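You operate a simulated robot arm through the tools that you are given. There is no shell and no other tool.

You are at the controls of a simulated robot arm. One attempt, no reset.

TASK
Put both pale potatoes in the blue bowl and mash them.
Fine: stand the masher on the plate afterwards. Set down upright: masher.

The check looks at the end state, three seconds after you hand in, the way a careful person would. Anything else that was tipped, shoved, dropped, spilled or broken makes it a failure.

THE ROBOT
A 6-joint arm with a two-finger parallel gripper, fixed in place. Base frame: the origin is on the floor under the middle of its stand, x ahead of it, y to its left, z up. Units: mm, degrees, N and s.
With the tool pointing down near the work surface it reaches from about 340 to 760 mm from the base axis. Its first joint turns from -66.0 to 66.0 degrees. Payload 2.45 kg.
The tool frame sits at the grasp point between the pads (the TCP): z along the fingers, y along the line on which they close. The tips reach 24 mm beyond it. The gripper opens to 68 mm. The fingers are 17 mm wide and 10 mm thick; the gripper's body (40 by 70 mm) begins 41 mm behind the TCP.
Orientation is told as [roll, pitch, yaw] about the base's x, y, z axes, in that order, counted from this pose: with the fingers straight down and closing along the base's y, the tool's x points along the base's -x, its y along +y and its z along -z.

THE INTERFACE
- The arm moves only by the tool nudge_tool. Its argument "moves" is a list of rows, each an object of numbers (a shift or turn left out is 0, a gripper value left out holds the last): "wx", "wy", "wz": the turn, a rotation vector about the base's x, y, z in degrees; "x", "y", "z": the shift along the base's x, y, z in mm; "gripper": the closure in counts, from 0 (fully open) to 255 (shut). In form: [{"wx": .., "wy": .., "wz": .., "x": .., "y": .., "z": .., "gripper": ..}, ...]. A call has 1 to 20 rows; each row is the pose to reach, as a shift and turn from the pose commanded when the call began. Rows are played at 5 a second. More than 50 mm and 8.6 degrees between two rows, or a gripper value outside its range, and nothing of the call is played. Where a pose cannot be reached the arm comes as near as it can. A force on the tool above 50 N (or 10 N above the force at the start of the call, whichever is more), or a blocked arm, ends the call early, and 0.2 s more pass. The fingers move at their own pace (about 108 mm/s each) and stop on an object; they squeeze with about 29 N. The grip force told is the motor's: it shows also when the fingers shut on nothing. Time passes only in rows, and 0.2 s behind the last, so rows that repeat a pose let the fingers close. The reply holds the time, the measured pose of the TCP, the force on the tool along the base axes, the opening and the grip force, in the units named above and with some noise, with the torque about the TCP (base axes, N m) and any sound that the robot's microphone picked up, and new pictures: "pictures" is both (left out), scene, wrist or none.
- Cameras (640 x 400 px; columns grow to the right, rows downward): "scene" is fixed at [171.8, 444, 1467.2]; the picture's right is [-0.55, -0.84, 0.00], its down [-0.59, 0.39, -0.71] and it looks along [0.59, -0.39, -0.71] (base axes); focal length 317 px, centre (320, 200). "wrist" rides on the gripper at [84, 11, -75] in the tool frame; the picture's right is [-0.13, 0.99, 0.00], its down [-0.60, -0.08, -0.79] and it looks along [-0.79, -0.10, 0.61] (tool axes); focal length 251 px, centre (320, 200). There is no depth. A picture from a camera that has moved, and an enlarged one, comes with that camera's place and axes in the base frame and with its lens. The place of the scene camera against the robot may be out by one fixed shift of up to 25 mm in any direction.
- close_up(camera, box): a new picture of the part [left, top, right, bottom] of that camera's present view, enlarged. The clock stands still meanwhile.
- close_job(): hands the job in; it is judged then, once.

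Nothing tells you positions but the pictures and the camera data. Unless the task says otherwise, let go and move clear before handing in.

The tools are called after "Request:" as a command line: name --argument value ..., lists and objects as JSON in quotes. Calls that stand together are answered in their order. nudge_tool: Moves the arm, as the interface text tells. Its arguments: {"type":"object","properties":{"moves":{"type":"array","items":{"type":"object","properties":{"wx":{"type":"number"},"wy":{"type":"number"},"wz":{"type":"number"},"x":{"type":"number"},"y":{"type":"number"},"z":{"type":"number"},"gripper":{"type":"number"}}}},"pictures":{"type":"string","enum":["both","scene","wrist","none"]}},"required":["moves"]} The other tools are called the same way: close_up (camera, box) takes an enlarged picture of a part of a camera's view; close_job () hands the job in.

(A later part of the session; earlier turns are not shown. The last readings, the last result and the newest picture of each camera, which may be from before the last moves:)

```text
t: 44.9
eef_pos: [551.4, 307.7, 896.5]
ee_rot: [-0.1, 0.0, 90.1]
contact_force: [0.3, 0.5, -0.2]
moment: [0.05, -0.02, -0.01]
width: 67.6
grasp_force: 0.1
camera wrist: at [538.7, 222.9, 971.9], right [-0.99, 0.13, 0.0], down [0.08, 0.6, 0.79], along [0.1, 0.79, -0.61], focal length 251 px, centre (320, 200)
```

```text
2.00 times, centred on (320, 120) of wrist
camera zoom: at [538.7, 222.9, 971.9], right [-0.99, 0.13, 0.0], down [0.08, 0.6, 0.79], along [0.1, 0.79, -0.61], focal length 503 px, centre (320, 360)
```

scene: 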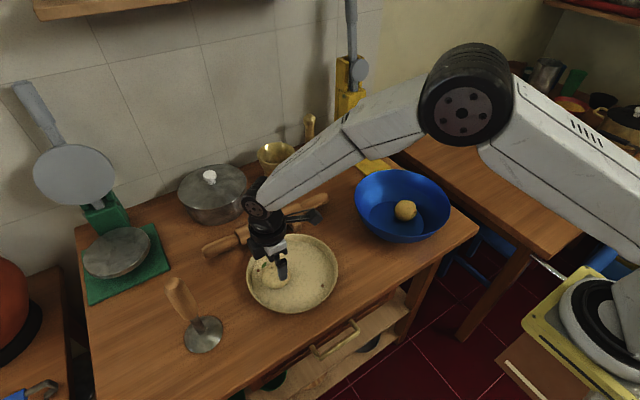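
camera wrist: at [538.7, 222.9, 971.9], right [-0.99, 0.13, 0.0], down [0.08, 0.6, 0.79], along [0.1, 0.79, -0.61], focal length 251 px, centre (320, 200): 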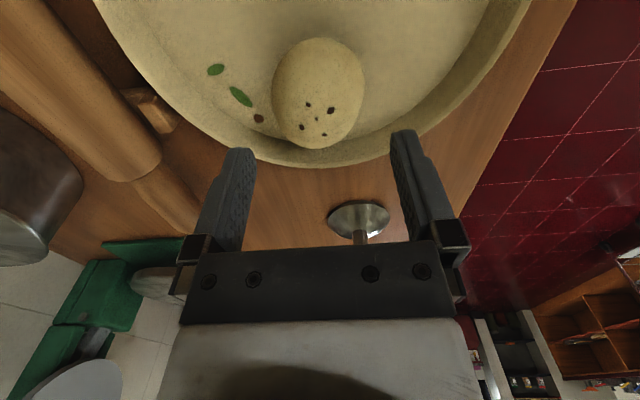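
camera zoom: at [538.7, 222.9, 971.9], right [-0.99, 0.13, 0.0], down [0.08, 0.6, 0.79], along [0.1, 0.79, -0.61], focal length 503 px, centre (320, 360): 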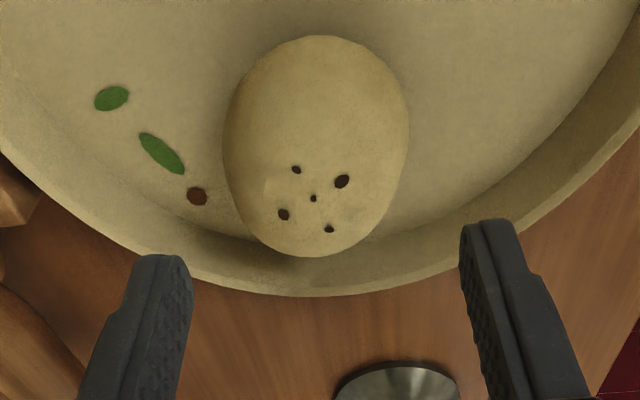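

White potato centred near (551, 304.5). Small correction (+1.2, -2.3) and descend to TCP ≈ 829, just above the plate floor.

Request:
nudge_tool --moves '[{"x": 1.2, "y": -2.3, "z": -20}, {"x": 1.2, "y": -2.3, "z": -40}, {"x": 1.2, "y": -2.3, "z": -54}, {"x": 1.2, "y": -2.3, "z": -62}, {"x": 1.2, "y": -2.3, "z": -66}, {"x": 1.2, "y": -2.3, "z": -67.5}, {"x": 1.2, "y": -2.3, "z": -67.5}]' --pictures "wrist"

```text
t: 46.5
eef_pos: [553.2, 304.0, 830.1]
ee_rot: [0.0, 0.0, 90.0]
contact_force: [0.0, -0.2, 0.8]
moment: [0.01, -0.01, -0.04]
width: 67.8
grasp_force: 0.0
camera wrist: at [540.1, 219.9, 905.2], right [-0.99, 0.13, 0.0], down [0.08, 0.6, 0.79], along [0.1, 0.79, -0.61], focal length 251 px, centre (320, 200)
```

wrist: 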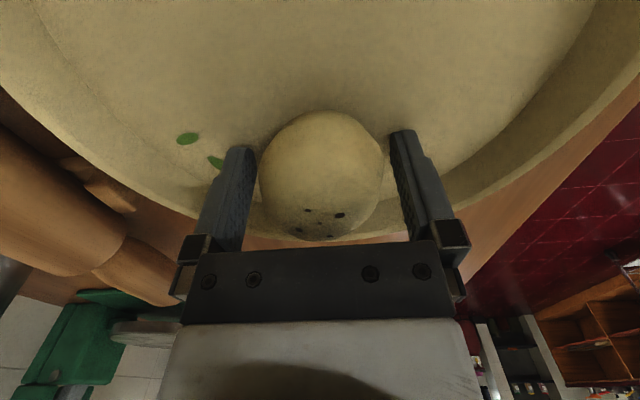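

Well centred. Down another 1.5 mm and close.

Request:
nudge_tool --moves '[{"z": -1}, {"z": -1.8}, {"z": -1.8, "gripper": 255}, {"z": -1.8, "gripper": 255}, {"z": -1.8, "gripper": 255}, {"z": -1.8, "gripper": 255}]' --pictures "wrist"

```text
t: 47.9
eef_pos: [553.5, 303.7, 829.5]
ee_rot: [0.0, 0.0, 90.0]
contact_force: [0.3, 0.5, 0.8]
moment: [0.04, -0.04, 0.04]
width: 60.4
grasp_force: 28.7
camera wrist: at [540.4, 219.8, 903.6], right [-0.99, 0.13, 0.0], down [0.08, 0.6, 0.79], along [0.1, 0.79, -0.61], focal length 251 px, centre (320, 200)
```

wrist: 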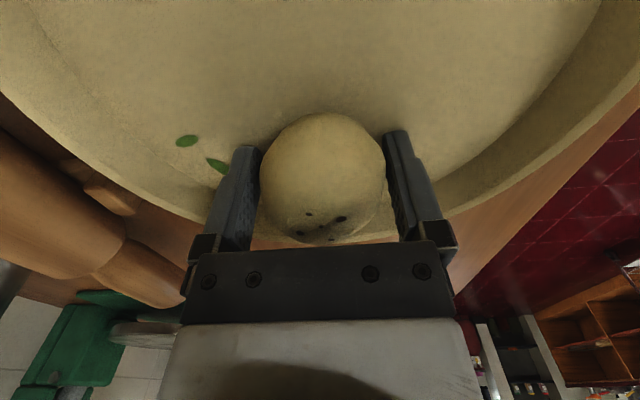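

Closed at 60.4 mm. Lifting slowly to test the hold.

Request:
nudge_tool --moves '[{"z": 1}, {"z": 2}, {"z": 3}, {"z": 4}, {"z": 6}, {"z": 8}, {"z": 10}, {"z": 10}]' --pictures "wrist"

```text
t: 49.7
eef_pos: [553.3, 304.1, 837.9]
ee_rot: [-0.1, 0.1, 90.0]
contact_force: [-0.6, -0.2, -0.9]
moment: [0.03, -0.01, 0.02]
width: 60.8
grasp_force: 28.5
camera wrist: at [540.3, 219.9, 913.2], right [-0.99, 0.13, 0.0], down [0.08, 0.6, 0.79], along [0.1, 0.79, -0.61], focal length 251 px, centre (320, 200)
```

wrist: 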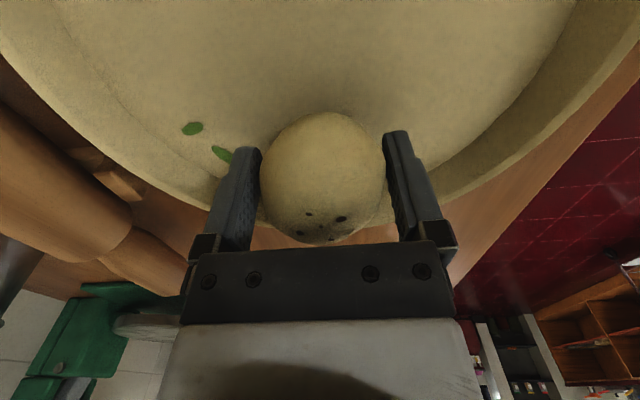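

It's lifting with the gripper. Continuing gently up.

Request:
nudge_tool --moves '[{"z": 2}, {"z": 5}, {"z": 10}, {"z": 16}, {"z": 23}, {"z": 30}, {"z": 37}, {"z": 44}, {"z": 51}, {"z": 58}, {"z": 65}, {"z": 72}, {"z": 79}, {"z": 86}, {"z": 93}, {"z": 100}, {"z": 106}, {"z": 110}, {"z": 112}, {"z": 112}]' --pictures "both"

```text
t: 53.9
eef_pos: [553.0, 304.4, 951.0]
ee_rot: [0.0, 0.1, 90.0]
contact_force: [-0.7, -0.6, -0.6]
moment: [-0.01, -0.01, -0.01]
width: 60.3
grasp_force: 29.1
camera wrist: at [540.2, 219.9, 1025.6], right [-0.99, 0.13, 0.0], down [0.08, 0.6, 0.79], along [0.1, 0.79, -0.61], focal length 251 px, centre (320, 200)
```

scene: 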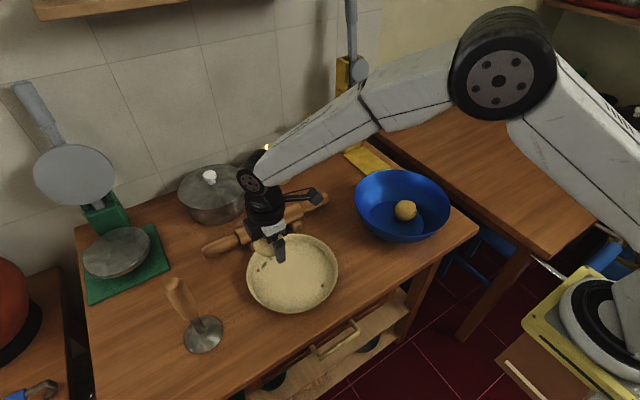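
wrist: 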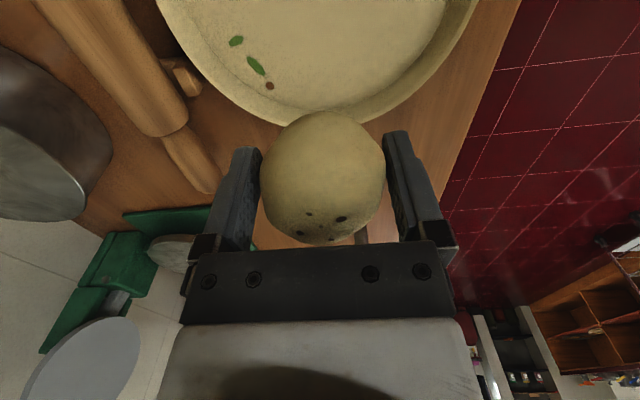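

Held securely. Slow traverse to the bowl, aiming for y ≈ -13 beside the first potato.

Request:
nudge_tool --moves '[{"y": -4}, {"y": -12, "x": -1}, {"y": -24, "x": -1}, {"y": -40, "x": -2}, {"y": -58, "x": -3}, {"y": -77, "x": -3}, {"y": -96, "x": -4}, {"y": -115, "x": -5}, {"y": -134, "x": -6}, {"y": -153, "x": -6}, {"y": -172, "x": -7}, {"y": -191, "x": -8}, {"y": -210, "x": -9}, {"y": -229, "x": -10}, {"y": -248, "x": -10}, {"y": -266, "x": -11}, {"y": -284, "x": -11}, {"y": -300, "x": -12}, {"y": -312, "x": -12}, {"y": -317, "x": -12}]' --pictures "both"

```text
t: 58.1
eef_pos: [540.5, -13.2, 949.7]
ee_rot: [0.0, 0.0, 89.9]
contact_force: [0.2, -0.6, -1.5]
moment: [0.01, 0.0, -0.01]
width: 60.2
grasp_force: 28.5
camera wrist: at [528.1, -97.3, 1025.2], right [-0.99, 0.13, 0.0], down [0.08, 0.6, 0.79], along [0.1, 0.79, -0.61], focal length 251 px, centre (320, 200)
```

scene: 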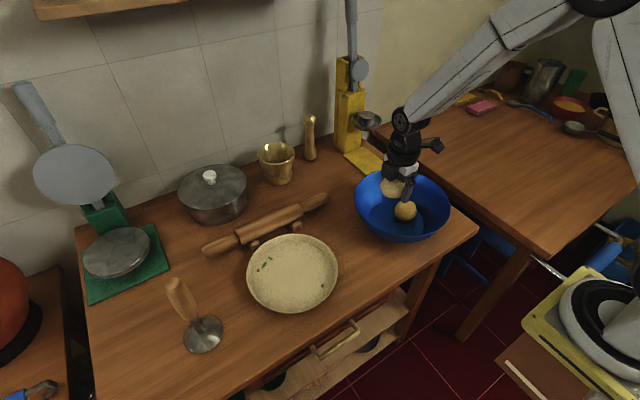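
wrist: 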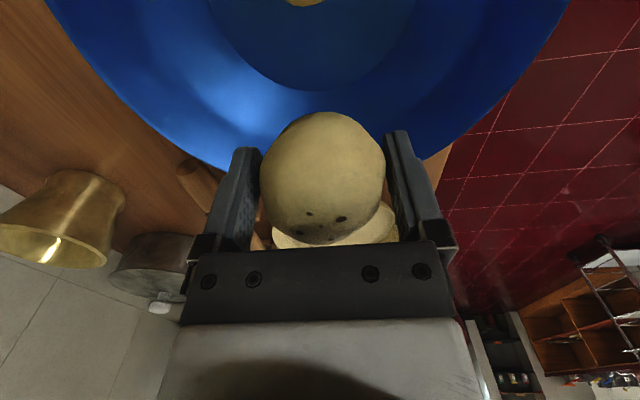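

Positioned over the free half of the bowl floor. Lowering gently.

Request:
nudge_tool --moves '[{"z": -3}, {"z": -9}, {"z": -17}, {"z": -26}, {"z": -35}, {"z": -44}, {"z": -53}, {"z": -62}, {"z": -71}, {"z": -80}, {"z": -89}, {"z": -97}, {"z": -104}, {"z": -109}, {"z": -113}, {"z": -116}, {"z": -116}]' --pictures "both"

```text
t: 61.7
eef_pos: [540.8, -13.3, 833.0]
ee_rot: [-0.1, -0.1, 90.0]
contact_force: [0.7, 0.5, -0.5]
moment: [0.0, 0.03, 0.01]
width: 60.4
grasp_force: 29.0
camera wrist: at [528.5, -97.3, 909.3], right [-0.99, 0.13, 0.0], down [0.08, 0.6, 0.79], along [0.1, 0.79, -0.61], focal length 251 px, centre (320, 200)
```

scene: 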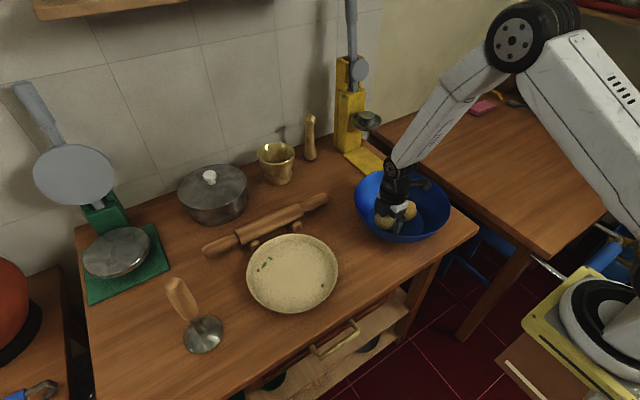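
wrist: 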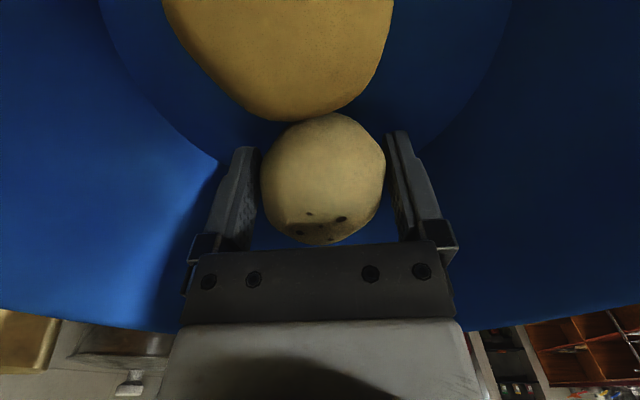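

Request:
nudge_tool --moves '[{"z": -1}, {"z": -2}, {"z": -2}]' --pictures "none"

Request:
nudge_tool --moves '[{"z": -0.7}, {"z": -1.4}, {"z": -1.4}]' --pictures "none"

```text
t: 62.5
eef_pos: [541.0, -11.2, 832.6]
ee_rot: [0.0, -0.1, 90.0]
contact_force: [-0.9, 0.0, -1.0]
moment: [-0.01, 0.03, 0.0]
width: 60.2
grasp_force: 29.2
```

```text
t: 63.3
eef_pos: [541.3, -12.3, 832.6]
ee_rot: [-0.1, -0.1, 90.0]
contact_force: [0.1, 0.2, -0.8]
moment: [-0.05, -0.04, 0.01]
width: 60.3
grasp_force: 28.8
```

I see no contact yet in the force readings at TCP ≈ 831. A few more 1 mm steps toward the floor.

Request:
nudge_tool --moves '[{"z": -0.8}, {"z": -1.5}, {"z": -1.5}]' --pictures "none"

Request:
nudge_tool --moves '[{"z": -0.8}, {"z": -0.8}]' --pictures "wrist"

```text
t: 64.1
eef_pos: [540.9, -12.2, 829.4]
ee_rot: [0.2, 0.0, 90.0]
contact_force: [-0.4, 0.3, -1.7]
moment: [0.0, -0.01, 0.04]
width: 60.4
grasp_force: 29.4
```

```text
t: 64.7
eef_pos: [541.1, -12.5, 828.9]
ee_rot: [0.0, 0.0, 90.0]
contact_force: [-2.5, -0.6, 2.9]
moment: [-0.03, 0.02, 0.0]
width: 60.4
grasp_force: 28.5
camera wrist: at [528.5, -96.9, 903.7], right [-0.99, 0.13, 0.0], down [0.08, 0.6, 0.79], along [0.1, 0.79, -0.61], focal length 251 px, centre (320, 200)
```

wrist: 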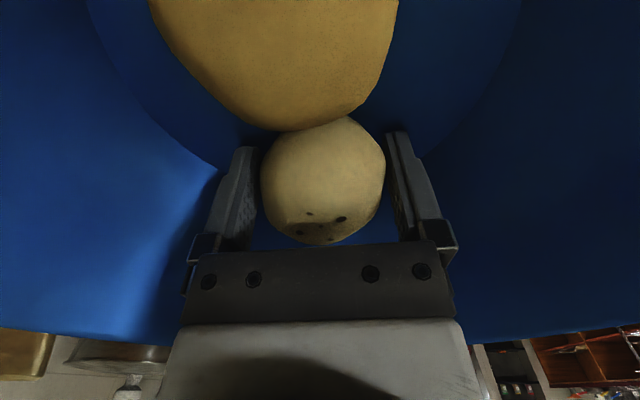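

Light floor contact. Opening the fingers and then rising straight up.

Request:
nudge_tool --moves '[{"gripper": 30}, {"gripper": 15}, {"gripper": 0}, {"gripper": 0}, {"gripper": 0}, {"z": 3}, {"z": 8}, {"z": 16}, {"z": 28}, {"z": 42}, {"z": 58}, {"z": 76}, {"z": 96}, {"z": 116}, {"z": 122}, {"z": 122}]' --pictures "both"

Request:
close_up --camera "scene" --box '[340, 150, 470, 260]'

```text
t: 68.1
eef_pos: [540.5, -12.0, 951.5]
ee_rot: [0.1, 0.0, 90.0]
contact_force: [-1.2, 0.1, 0.0]
moment: [-0.02, 0.01, 0.04]
width: 68.1
grasp_force: 0.0
camera wrist: at [528.2, -97.2, 1025.9], right [-0.99, 0.13, 0.0], down [0.08, 0.6, 0.79], along [0.1, 0.79, -0.61], focal length 251 px, centre (320, 200)
```

scene: 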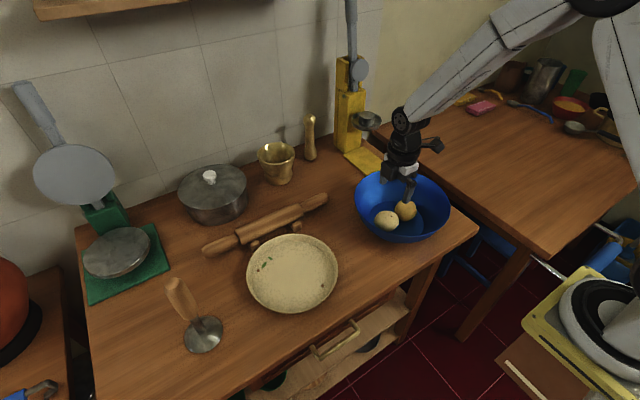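
wrist: 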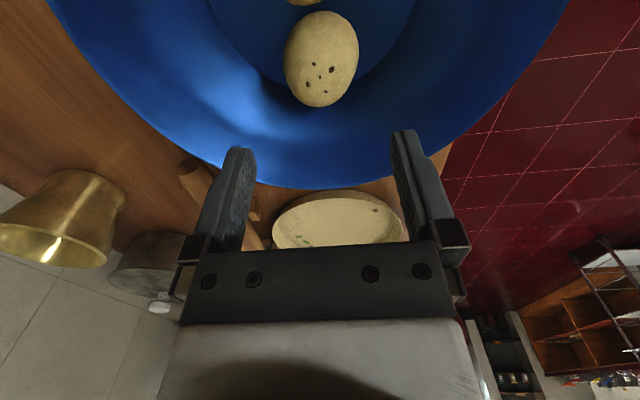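

```text
3.64 times, centred on (405, 205) of scene
camera zoom: at [171.8, 444.0, 1467.2], right [-0.55, -0.84, 0.0], down [-0.59, 0.39, -0.71], along [0.59, -0.39, -0.71], focal length 1152 px, centre (11, 182)
```

zoom: 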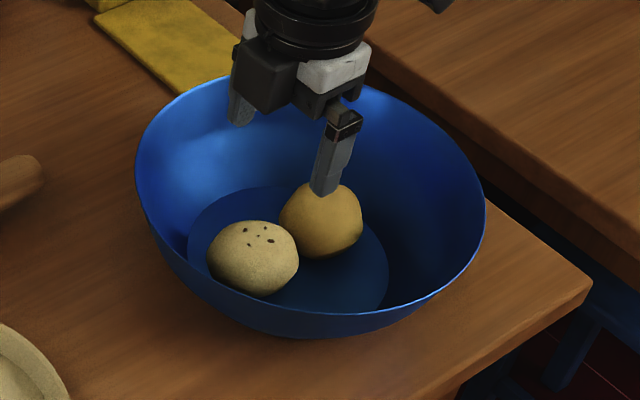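

Both potatoes sit side by side on the bowl floor, at about (540, -82) and (538.5, -13). Next: the masher at about (527, 492), handle top near z 994; I'll go above it with open fingers.

Request:
nudge_tool --moves '[{"y": 20, "z": 30}, {"y": 55, "z": 60}, {"y": 95, "z": 90}, {"y": 140, "z": 110}, {"y": 185, "z": 119}, {"y": 230, "z": 119, "x": -2}, {"y": 275, "z": 119, "x": -4}, {"y": 320, "z": 119, "x": -6}, {"y": 365, "z": 119, "x": -8}, {"y": 400, "z": 119, "x": -10}, {"y": 425, "z": 119, "x": -12}, {"y": 440, "z": 119, "x": -12}, {"y": 440, "z": 119, "x": -12}]' --pictures "both"

Request:
close_up --camera "wrist" --box '[220, 0, 420, 240]'

```text
t: 70.9
eef_pos: [527.7, 428.5, 1069.5]
ee_rot: [0.0, 0.0, 90.0]
contact_force: [-0.5, -0.3, -0.7]
moment: [0.01, -0.01, 0.03]
width: 67.7
grasp_force: 0.1
camera wrist: at [515.6, 343.2, 1144.6], right [-0.99, 0.13, 0.0], down [0.08, 0.6, 0.79], along [0.1, 0.79, -0.61], focal length 251 px, centre (320, 200)
```

scene: 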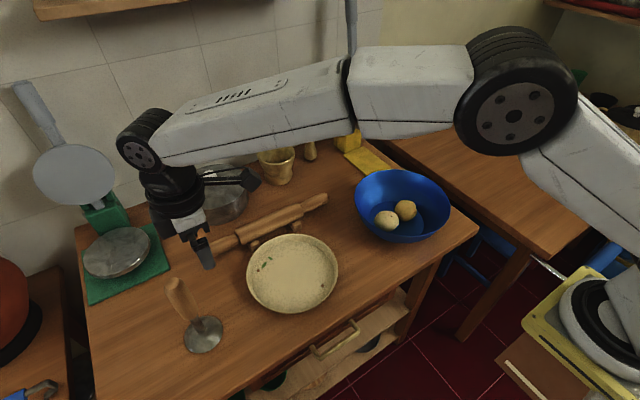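
wrist: 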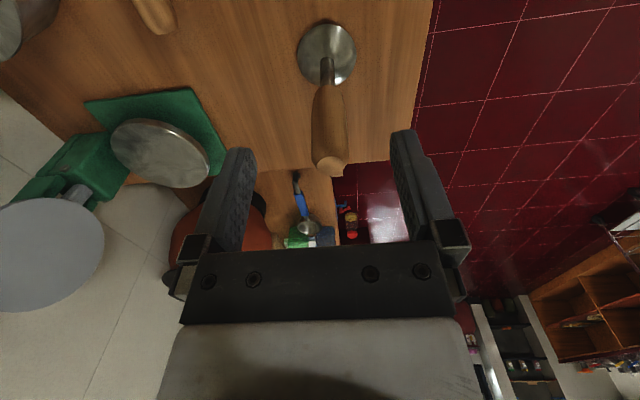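

```text
1.67 times, centred on (320, 120) of wrist
camera zoom: at [515.6, 343.2, 1144.6], right [-0.99, 0.13, 0.0], down [0.08, 0.6, 0.79], along [0.1, 0.79, -0.61], focal length 419 px, centre (320, 333)
```

zoom: 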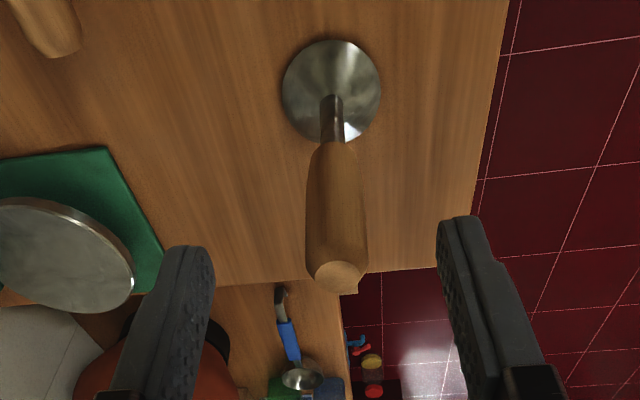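

Handle top is at (525.4, 490, 995.6), masher axis vertical, head ≈ 78 mm wide. I'll move over it and descend part-way around the handle.

Request:
nudge_tool --moves '[{"x": -1, "y": 20}, {"x": -1.1, "y": 42}, {"x": -1.1, "y": 58}, {"x": -1.1, "y": 62.5}, {"x": -1.1, "y": 62.5, "z": -15}, {"x": -1.1, "y": 62.5, "z": -32}, {"x": -1.1, "y": 62.5, "z": -40}, {"x": -1.1, "y": 62.5, "z": -40}]' --pictures "both"

```text
t: 72.7
eef_pos: [527.3, 488.7, 1029.5]
ee_rot: [0.1, 0.0, 90.0]
contact_force: [0.0, -0.2, 0.0]
moment: [0.02, -0.03, 0.0]
width: 68.1
grasp_force: 0.1
camera wrist: at [515.2, 404.7, 1105.1], right [-0.99, 0.13, 0.0], down [0.08, 0.6, 0.79], along [0.1, 0.79, -0.61], focal length 251 px, centre (320, 200)
```

scene: 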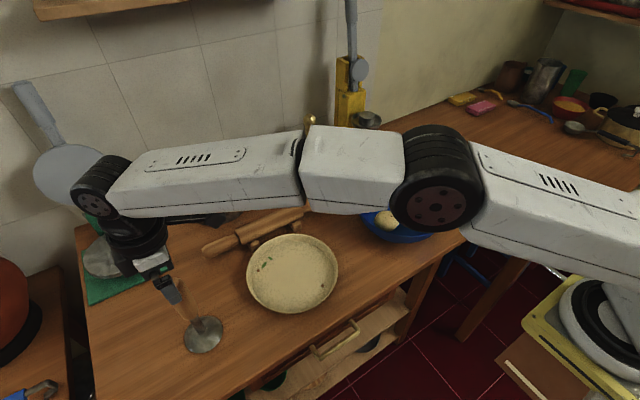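
wrist: 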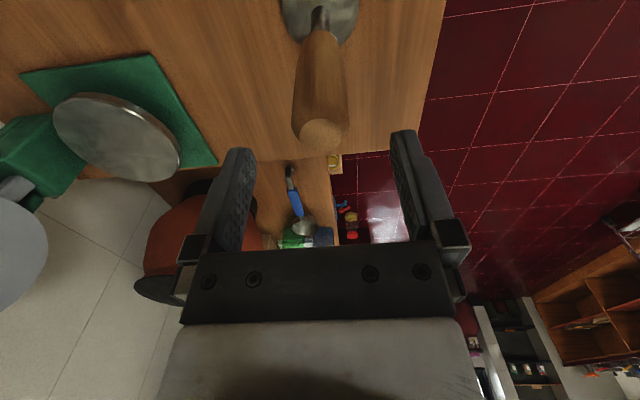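

Handle is centred between fingers. Descending around the handle to TCP ≈ 958 (palm just above the handle top).

Request:
nudge_tool --moves '[{"x": -0.3, "y": 1.2, "z": -15}, {"x": -0.3, "y": 1.2, "z": -32}, {"x": -0.3, "y": 1.2, "z": -48}, {"x": -0.3, "y": 1.2, "z": -60}, {"x": -0.3, "y": 1.2, "z": -68}, {"x": -0.3, "y": 1.2, "z": -72}, {"x": -0.3, "y": 1.2, "z": -72}]' --pictures "both"

```text
t: 74.3
eef_pos: [528.5, 490.2, 959.4]
ee_rot: [-0.1, -0.1, 90.0]
contact_force: [1.0, -0.2, 5.2]
moment: [-0.04, 0.04, 0.02]
width: 68.0
grasp_force: 0.2
camera wrist: at [515.1, 406.1, 1033.5], right [-0.99, 0.13, 0.0], down [0.08, 0.6, 0.79], along [0.1, 0.79, -0.61], focal length 251 px, centre (320, 200)
```

scene: 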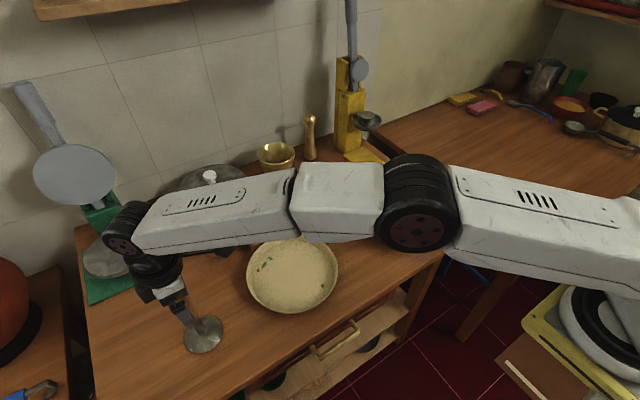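
wrist: 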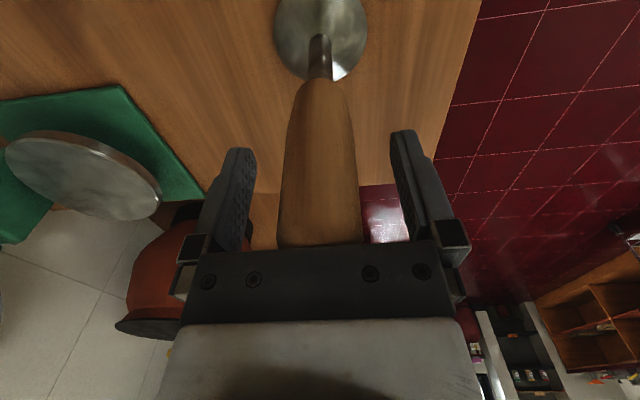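

The palm is just touching the top of the handle (5 N), ideal for pressing later. Closing on the handle.

Request:
nudge_tool --moves '[{"z": 0.3, "gripper": 255}, {"z": 0.3, "gripper": 255}, {"z": 0.3, "gripper": 255}, {"z": 0.3, "gripper": 255}, {"z": 0.3, "gripper": 255}]' --pictures "wrist"

```text
t: 75.5
eef_pos: [527.8, 489.9, 958.5]
ee_rot: [-0.1, -0.1, 89.9]
contact_force: [-1.6, -1.3, 9.0]
moment: [-0.03, 0.17, -0.01]
width: 32.8
grasp_force: 28.8
camera wrist: at [514.9, 406.2, 1033.6], right [-0.99, 0.13, 0.0], down [0.08, 0.6, 0.79], along [0.1, 0.79, -0.61], focal length 251 px, centre (320, 200)
```

wrist: 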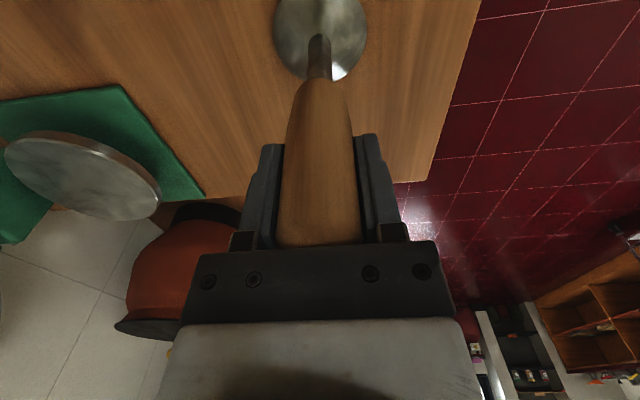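

Gripped at 32.8 mm. Lifting gently to test.

Request:
nudge_tool --moves '[{"z": 2}, {"z": 5}, {"z": 10}, {"z": 16}, {"z": 23}, {"z": 31}, {"z": 40}, {"z": 40}]' --pictures "both"

```text
t: 77.3
eef_pos: [527.7, 490.9, 998.2]
ee_rot: [0.1, 0.0, 90.0]
contact_force: [0.2, 0.2, -3.0]
moment: [0.05, 0.02, 0.03]
width: 32.8
grasp_force: 29.1
camera wrist: at [515.0, 406.8, 1073.3], right [-0.99, 0.13, 0.0], down [0.08, 0.6, 0.79], along [0.1, 0.79, -0.61], focal length 251 px, centre (320, 200)
```

scene: 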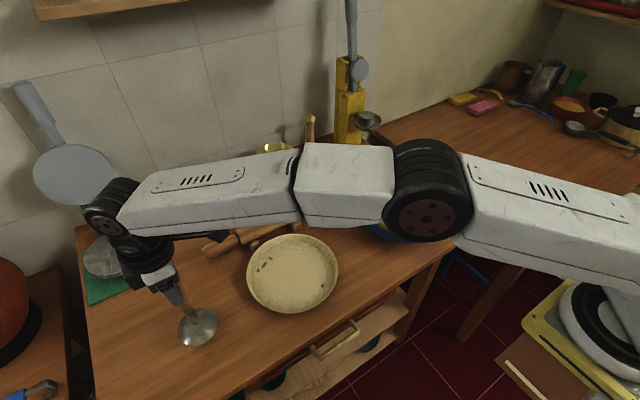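
wrist: 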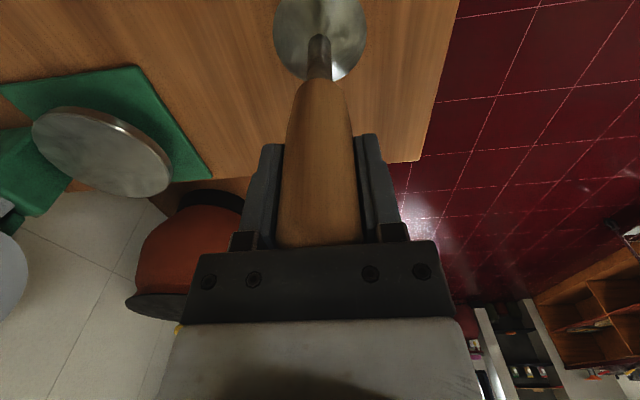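

The masher is held firmly (about 3 N weight). Raising it to clear the bowl rim, then traversing.

Request:
nudge_tool --moves '[{"z": 6}, {"z": 18}, {"z": 34}, {"z": 52}, {"z": 70}, {"z": 86, "y": -4}, {"z": 97, "y": -14}, {"z": 102, "y": -30}, {"z": 102, "y": -52}, {"z": 102, "y": -77}, {"z": 102, "y": -104}, {"z": 102, "y": -131}, {"z": 102, "y": -158}, {"z": 102, "y": -185}, {"z": 102, "y": -212}, {"z": 102, "y": -239}, {"z": 102, "y": -264}, {"z": 102, "y": -284}, {"z": 102, "y": -296}, {"z": 102, "y": -300}]' --pictures "scene"

```text
t: 81.5
eef_pos: [527.6, 190.2, 1099.3]
ee_rot: [0.0, -0.1, 90.1]
contact_force: [0.5, -0.1, -2.2]
moment: [0.02, -0.04, -0.01]
width: 33.0
grasp_force: 28.7
```

scene: 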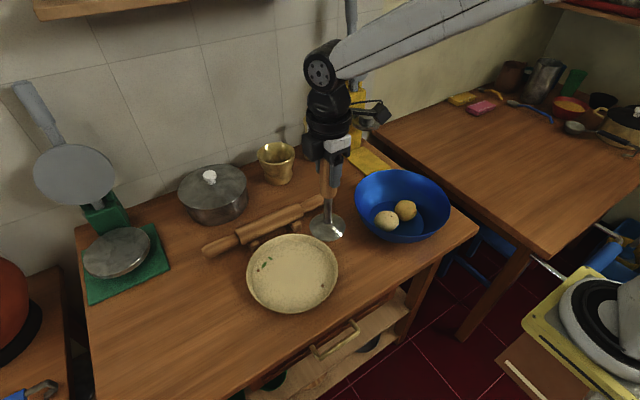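

The masher hangs upright. Continuing to above the yellow potato at (540, -82).

Request:
nudge_tool --moves '[{"y": -4}, {"y": -14, "x": 1}, {"y": -30, "x": 2}, {"y": -52, "x": 3}, {"y": -77, "x": 4}, {"y": -103, "x": 6}, {"y": -129, "x": 8}, {"y": -155, "x": 10}, {"y": -181, "x": 12}, {"y": -207, "x": 14}, {"y": -231, "x": 14}, {"y": -251, "x": 14}, {"y": -264, "x": 14}, {"y": -270, "x": 14}, {"y": -270, "x": 14}]' --pictures "both"

Request:
close_up --camera "scene" --box '[340, 120, 470, 260]'

```text
t: 84.7
eef_pos: [541.0, -79.3, 1101.0]
ee_rot: [-0.1, 0.0, 90.0]
contact_force: [-0.1, -0.5, -2.3]
moment: [-0.02, -0.03, 0.01]
width: 32.7
grasp_force: 28.7
camera wrist: at [528.9, -164.0, 1175.1], right [-0.99, 0.13, 0.0], down [0.08, 0.6, 0.79], along [0.1, 0.79, -0.61], focal length 251 px, centre (320, 200)
```

scene: 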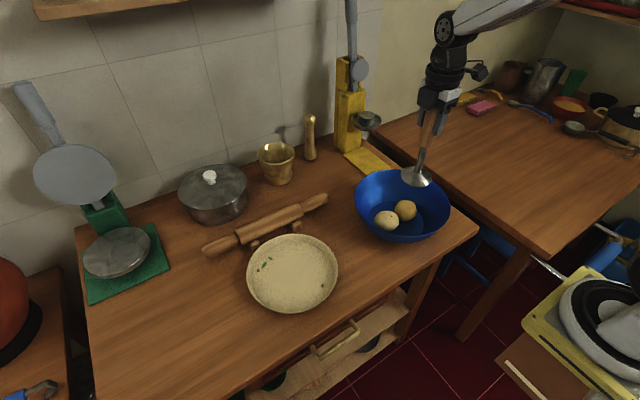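
wrist: 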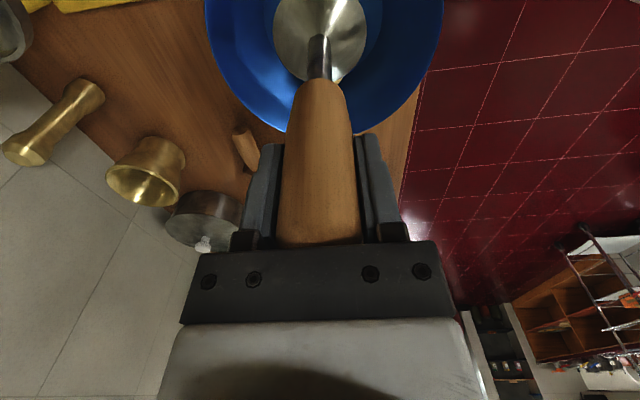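

```text
2.86 times, centred on (405, 190) of scene
camera zoom: at [171.9, 444.0, 1467.2], right [-0.55, -0.84, 0.0], down [-0.59, 0.39, -0.71], along [0.59, -0.39, -0.71], focal length 905 px, centre (77, 229)
```

zoom: 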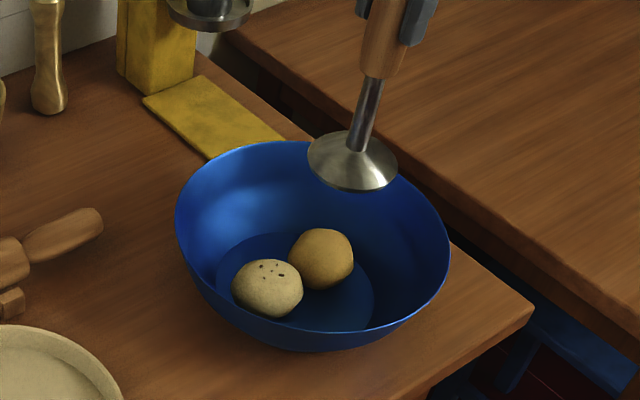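

Masher head is above the yellow potato. Lowering to just above it.

Request:
nudge_tool --moves '[{"z": -6}, {"z": -16}, {"z": -28}, {"z": -40}, {"z": -50}, {"z": -58}, {"z": -64}, {"z": -68}, {"z": -68}]' --pictures "both"

Request:
close_up --camera "scene" --box '[340, 120, 470, 260]'

```text
t: 86.7
eef_pos: [541.5, -77.9, 1032.1]
ee_rot: [0.1, 0.0, 90.0]
contact_force: [-0.1, -0.7, -3.1]
moment: [0.01, -0.03, 0.01]
width: 32.9
grasp_force: 29.0
camera wrist: at [529.7, -163.2, 1107.4], right [-0.99, 0.13, 0.0], down [0.08, 0.6, 0.79], along [0.1, 0.79, -0.61], focal length 251 px, centre (320, 200)
```

scene: 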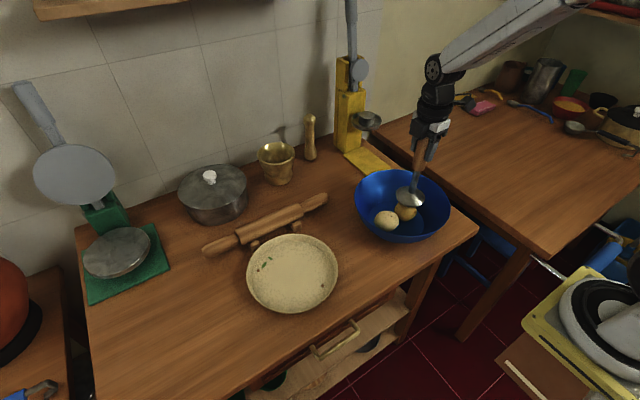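
wrist: 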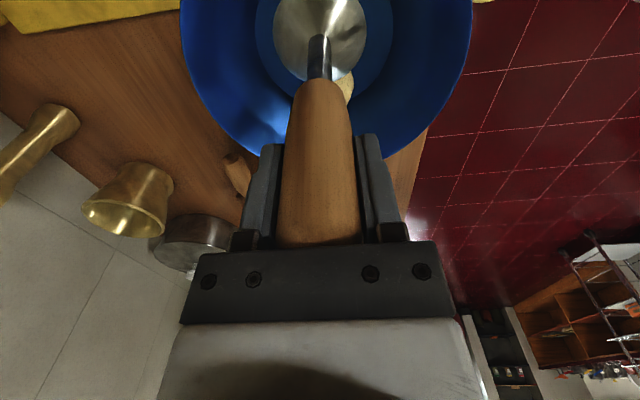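

```text
2.86 times, centred on (405, 190) of scene
camera zoom: at [171.9, 444.0, 1467.2], right [-0.55, -0.84, 0.0], down [-0.59, 0.39, -0.71], along [0.59, -0.39, -0.71], focal length 905 px, centre (77, 229)
```

zoom: 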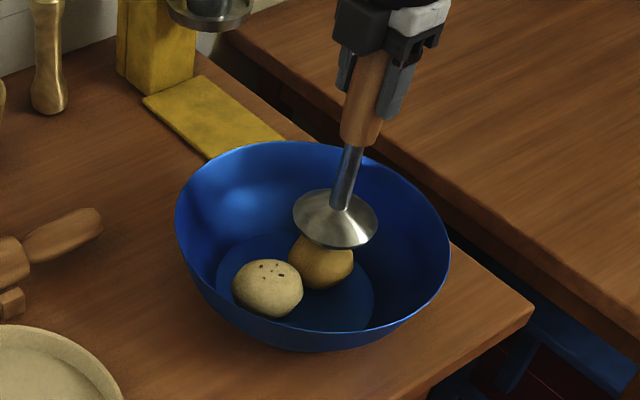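

The head is just above the yellow potato. Starting to press down in small steps.

Request:
nudge_tool --moves '[{"z": -3}, {"z": -6}, {"z": -9}, {"z": -12}, {"z": -12}]' --pictures "none"

Request:
nudge_tool --moves '[{"z": -2}, {"z": -4}, {"z": -6}, {"z": -6}]' --pictures "scene"

Request:
close_up --camera "scene" --box '[340, 120, 470, 260]'

```text
t: 87.9
eef_pos: [542.4, -78.7, 1019.8]
ee_rot: [0.0, 0.0, 90.0]
contact_force: [0.0, 0.3, -2.2]
moment: [0.03, -0.01, 0.02]
width: 32.9
grasp_force: 29.6
```

```text
t: 88.9
eef_pos: [542.3, -78.6, 1013.5]
ee_rot: [0.0, 0.0, 90.0]
contact_force: [-0.4, -0.8, -2.7]
moment: [0.03, -0.01, 0.02]
width: 32.9
grasp_force: 28.8
```

scene: 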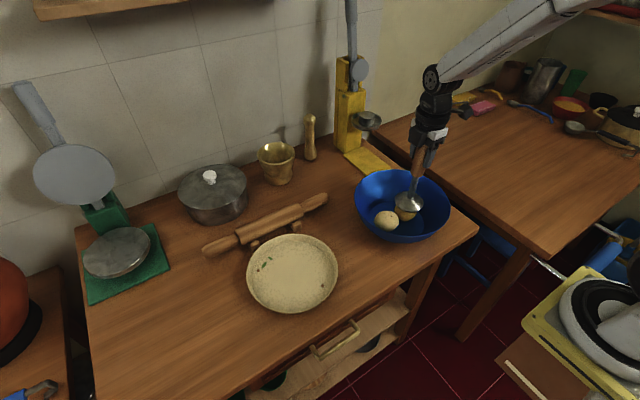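

```text
2.86 times, centred on (405, 190) of scene
camera zoom: at [171.9, 444.0, 1467.2], right [-0.55, -0.84, 0.0], down [-0.59, 0.39, -0.71], along [0.59, -0.39, -0.71], focal length 905 px, centre (77, 229)
```

zoom: 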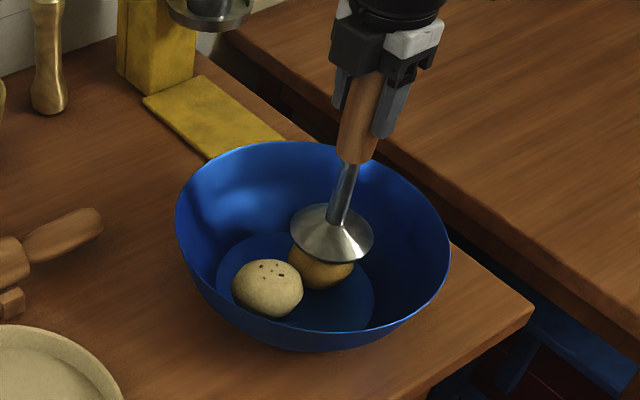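

Not yet in contact by force. Continuing down.

Request:
nudge_tool --moves '[{"z": -2}, {"z": -4}, {"z": -6}, {"z": -6}]' --pictures "none"

Request:
nudge_tool --moves '[{"z": -1.5}, {"z": -3}, {"z": -4.5}, {"z": -4.5}]' --pictures "scene"

Request:
close_up --camera "scene" --box '[340, 120, 470, 260]'

```text
t: 89.9
eef_pos: [542.0, -78.7, 1007.3]
ee_rot: [-0.1, -0.1, 90.0]
contact_force: [-0.1, 0.3, -2.9]
moment: [0.01, -0.02, -0.06]
width: 32.7
grasp_force: 29.2
```

```text
t: 90.9
eef_pos: [540.8, -79.6, 1003.3]
ee_rot: [0.0, 0.0, 90.1]
contact_force: [-0.5, -0.9, -2.4]
moment: [-0.01, -0.01, 0.0]
width: 32.9
grasp_force: 28.9
```

scene: 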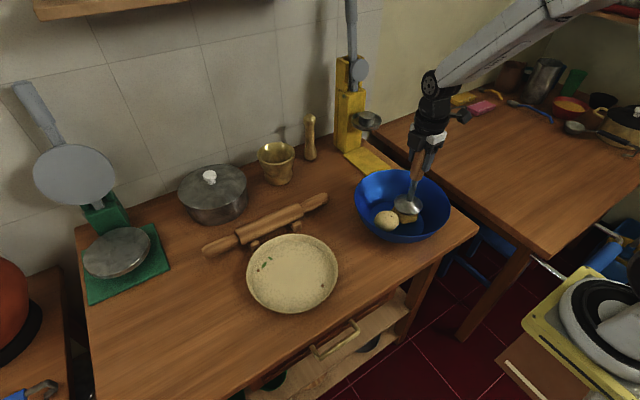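

```text
2.86 times, centred on (405, 190) of scene
camera zoom: at [171.9, 444.0, 1467.2], right [-0.55, -0.84, 0.0], down [-0.59, 0.39, -0.71], along [0.59, -0.39, -0.71], focal length 905 px, centre (77, 229)
```

zoom: 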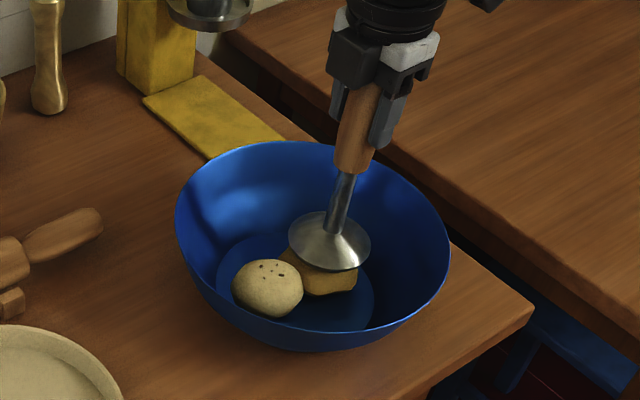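

The yellow potato is already squashing under the head. Continuing to press it down.

Request:
nudge_tool --moves '[{"z": -2}, {"z": -4}, {"z": -6}, {"z": -8}, {"z": -8}]' --pictures "none"

Request:
nudge_tool --moves '[{"z": -2}, {"z": -4}, {"z": -6}, {"z": -6}]' --pictures "scene"

Request:
close_up --camera "scene" --box '[340, 120, 470, 260]'

```text
t: 92.1
eef_pos: [542.0, -79.0, 995.8]
ee_rot: [0.1, 0.0, 90.0]
contact_force: [0.1, -0.1, -1.9]
moment: [-0.01, 0.01, -0.01]
width: 33.2
grasp_force: 29.2
```

```text
t: 93.1
eef_pos: [542.5, -78.3, 991.5]
ee_rot: [-0.2, 0.1, 90.0]
contact_force: [-2.7, 1.8, 13.3]
moment: [0.21, 0.45, 0.02]
width: 32.9
grasp_force: 29.0
```

scene: 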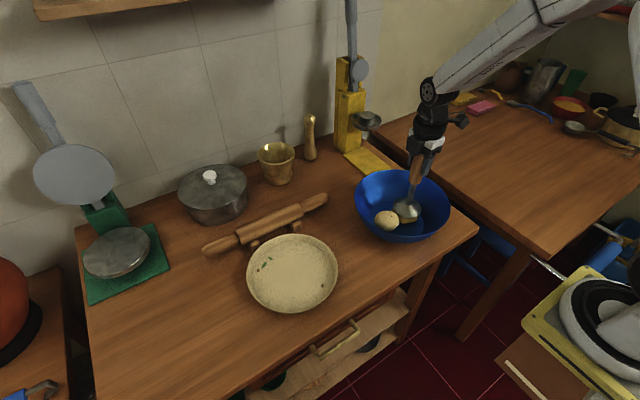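

```text
2.86 times, centred on (405, 190) of scene
camera zoom: at [171.5, 444.1, 1467.3], right [-0.55, -0.84, 0.0], down [-0.59, 0.39, -0.71], along [0.59, -0.39, -0.71], focal length 905 px, centre (77, 229)
```

zoom: 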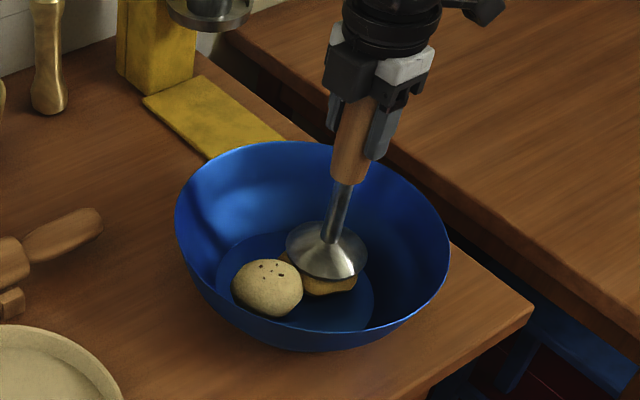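

Now there's pressing resistance (about 16 N). Pressing further in small steps.

Request:
nudge_tool --moves '[{"z": -1}, {"z": -2}, {"z": -3}, {"z": -3}]' --pictures "scene"

Request:
close_up --camera "scene" --box '[340, 120, 470, 260]'

```text
t: 94.1
eef_pos: [542.0, -78.9, 990.6]
ee_rot: [-0.4, 0.1, 89.9]
contact_force: [-5.0, 0.5, 12.3]
moment: [0.08, 0.67, -0.01]
width: 32.8
grasp_force: 28.9
stopped in row 4: the force on the tool passed its limit at 50 N (the readings are from after the stop); the commanded pose is now the measured one
```

scene: 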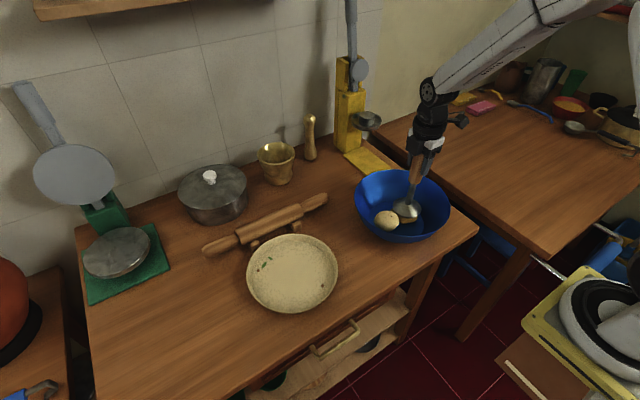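

```text
2.86 times, centred on (405, 190) of scene
camera zoom: at [171.5, 444.1, 1467.3], right [-0.55, -0.84, 0.0], down [-0.59, 0.39, -0.71], along [0.59, -0.39, -0.71], focal length 905 px, centre (77, 229)
```

zoom: 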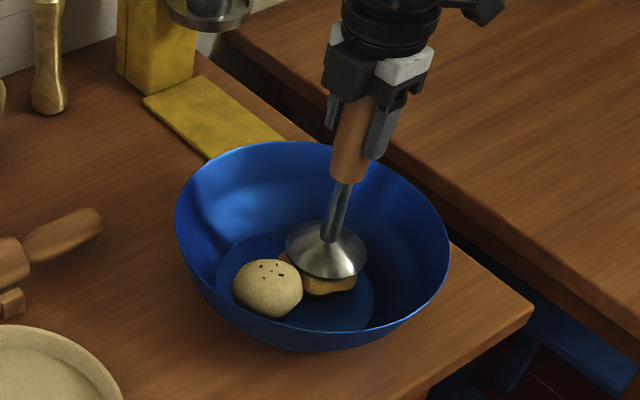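

Reached the 50 N limit. I'll lift the masher to see how the yellow potato looks now.

Request:
nudge_tool --moves '[{"z": 3}, {"z": 10}, {"z": 22}, {"z": 36}, {"z": 50}, {"z": 65}, {"z": 80}, {"z": 90}, {"z": 90}]' --pictures "both"

Request:
close_up --camera "scene" --box '[340, 150, 470, 260]'

Request:
close_up --camera "wrist" --box '[170, 0, 480, 170]'

```text
t: 96.1
eef_pos: [542.5, -79.3, 1079.7]
ee_rot: [-0.5, 0.1, 89.9]
contact_force: [0.1, 0.0, -2.1]
moment: [0.01, 0.01, 0.03]
width: 32.6
grasp_force: 29.4
camera wrist: at [530.0, -163.0, 1154.9], right [-0.99, 0.13, -0.01], down [0.07, 0.61, 0.79], along [0.11, 0.79, -0.61], focal length 251 px, centre (320, 200)
```

scene: 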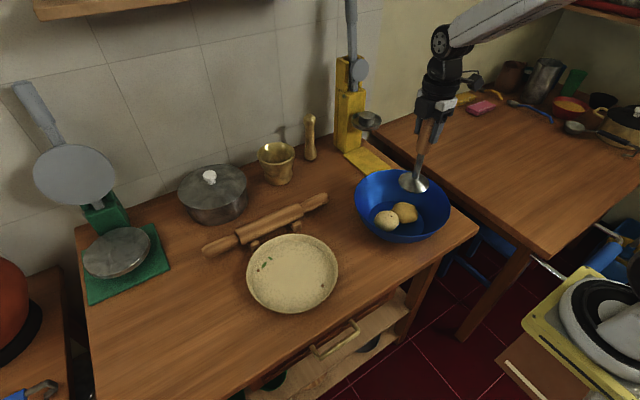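
wrist: 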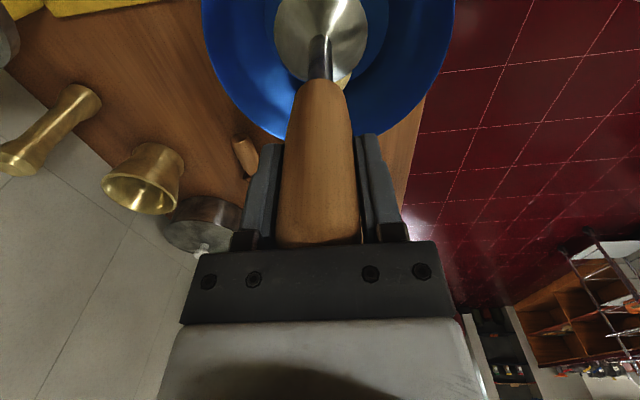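

```text
3.64 times, centred on (405, 205) of scene
camera zoom: at [171.9, 444.0, 1467.2], right [-0.55, -0.84, 0.0], down [-0.59, 0.39, -0.71], along [0.59, -0.39, -0.71], focal length 1152 px, centre (11, 182)
```

zoom: 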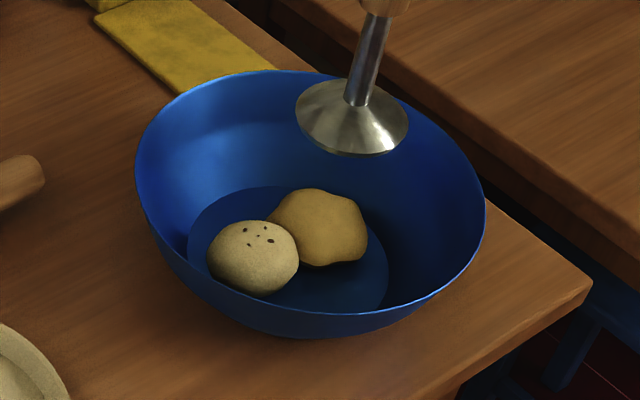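

```text
2.06 times, centred on (325, 85) of wrist
camera zoom: at [530.0, -163.0, 1154.9], right [-0.99, 0.13, -0.01], down [0.07, 0.61, 0.79], along [0.11, 0.79, -0.61], focal length 519 px, centre (310, 437)
```

zoom: 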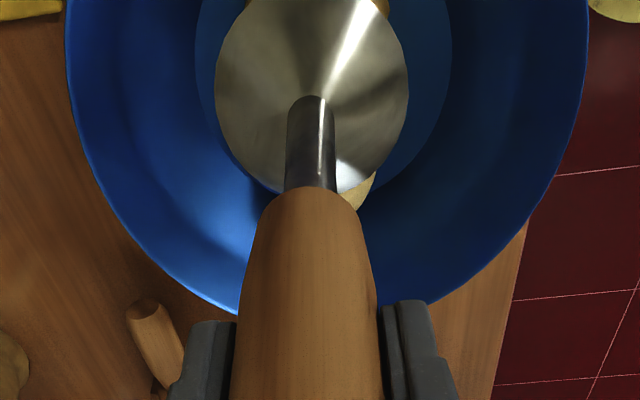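

The yellow potato is flattened but still a thick lump, so it needs more presses. I'll level the small 0.5° tilt and press again at the same spot.

Request:
nudge_tool --moves '[{"z": -10, "wx": 0.5}, {"z": -25, "wx": 0.5}, {"z": -42, "wx": 0.5}, {"z": -56, "wx": 0.5}, {"z": -66, "wx": 0.5}, {"z": -74, "wx": 0.5}, {"z": -78, "wx": 0.5}, {"z": -78, "wx": 0.5}]' --pictures "none"

Request:
nudge_tool --moves '[{"z": -2}, {"z": -4}, {"z": -6}, {"z": -8}, {"z": -10}, {"z": -12}, {"z": -14}, {"z": -16}, {"z": -18}, {"z": -20}, {"z": -22}, {"z": -24}]' --pictures "scene"

Request:
close_up --camera "scene" --box '[340, 120, 470, 260]'

```text
t: 97.9
eef_pos: [542.8, -79.2, 1002.0]
ee_rot: [-0.5, -0.4, 90.0]
contact_force: [-0.6, -0.5, -2.6]
moment: [-0.04, 0.0, 0.0]
width: 32.7
grasp_force: 28.9
```

```text
t: 100.5
eef_pos: [543.4, -80.1, 978.7]
ee_rot: [-0.6, -0.4, 89.9]
contact_force: [-2.3, 1.9, 15.2]
moment: [-0.04, 0.74, -0.06]
width: 33.0
grasp_force: 28.8
```

scene: 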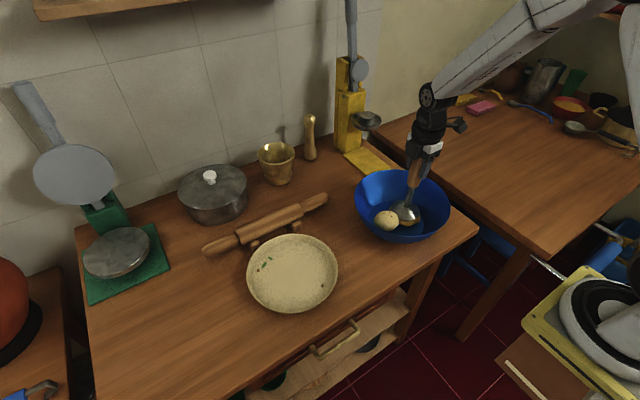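

```text
2.86 times, centred on (405, 190) of scene
camera zoom: at [171.5, 444.1, 1467.3], right [-0.55, -0.84, 0.0], down [-0.59, 0.39, -0.71], along [0.59, -0.39, -0.71], focal length 905 px, centre (77, 229)
```

zoom: 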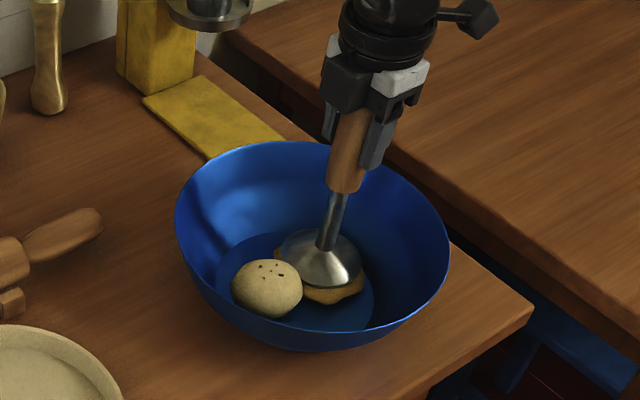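

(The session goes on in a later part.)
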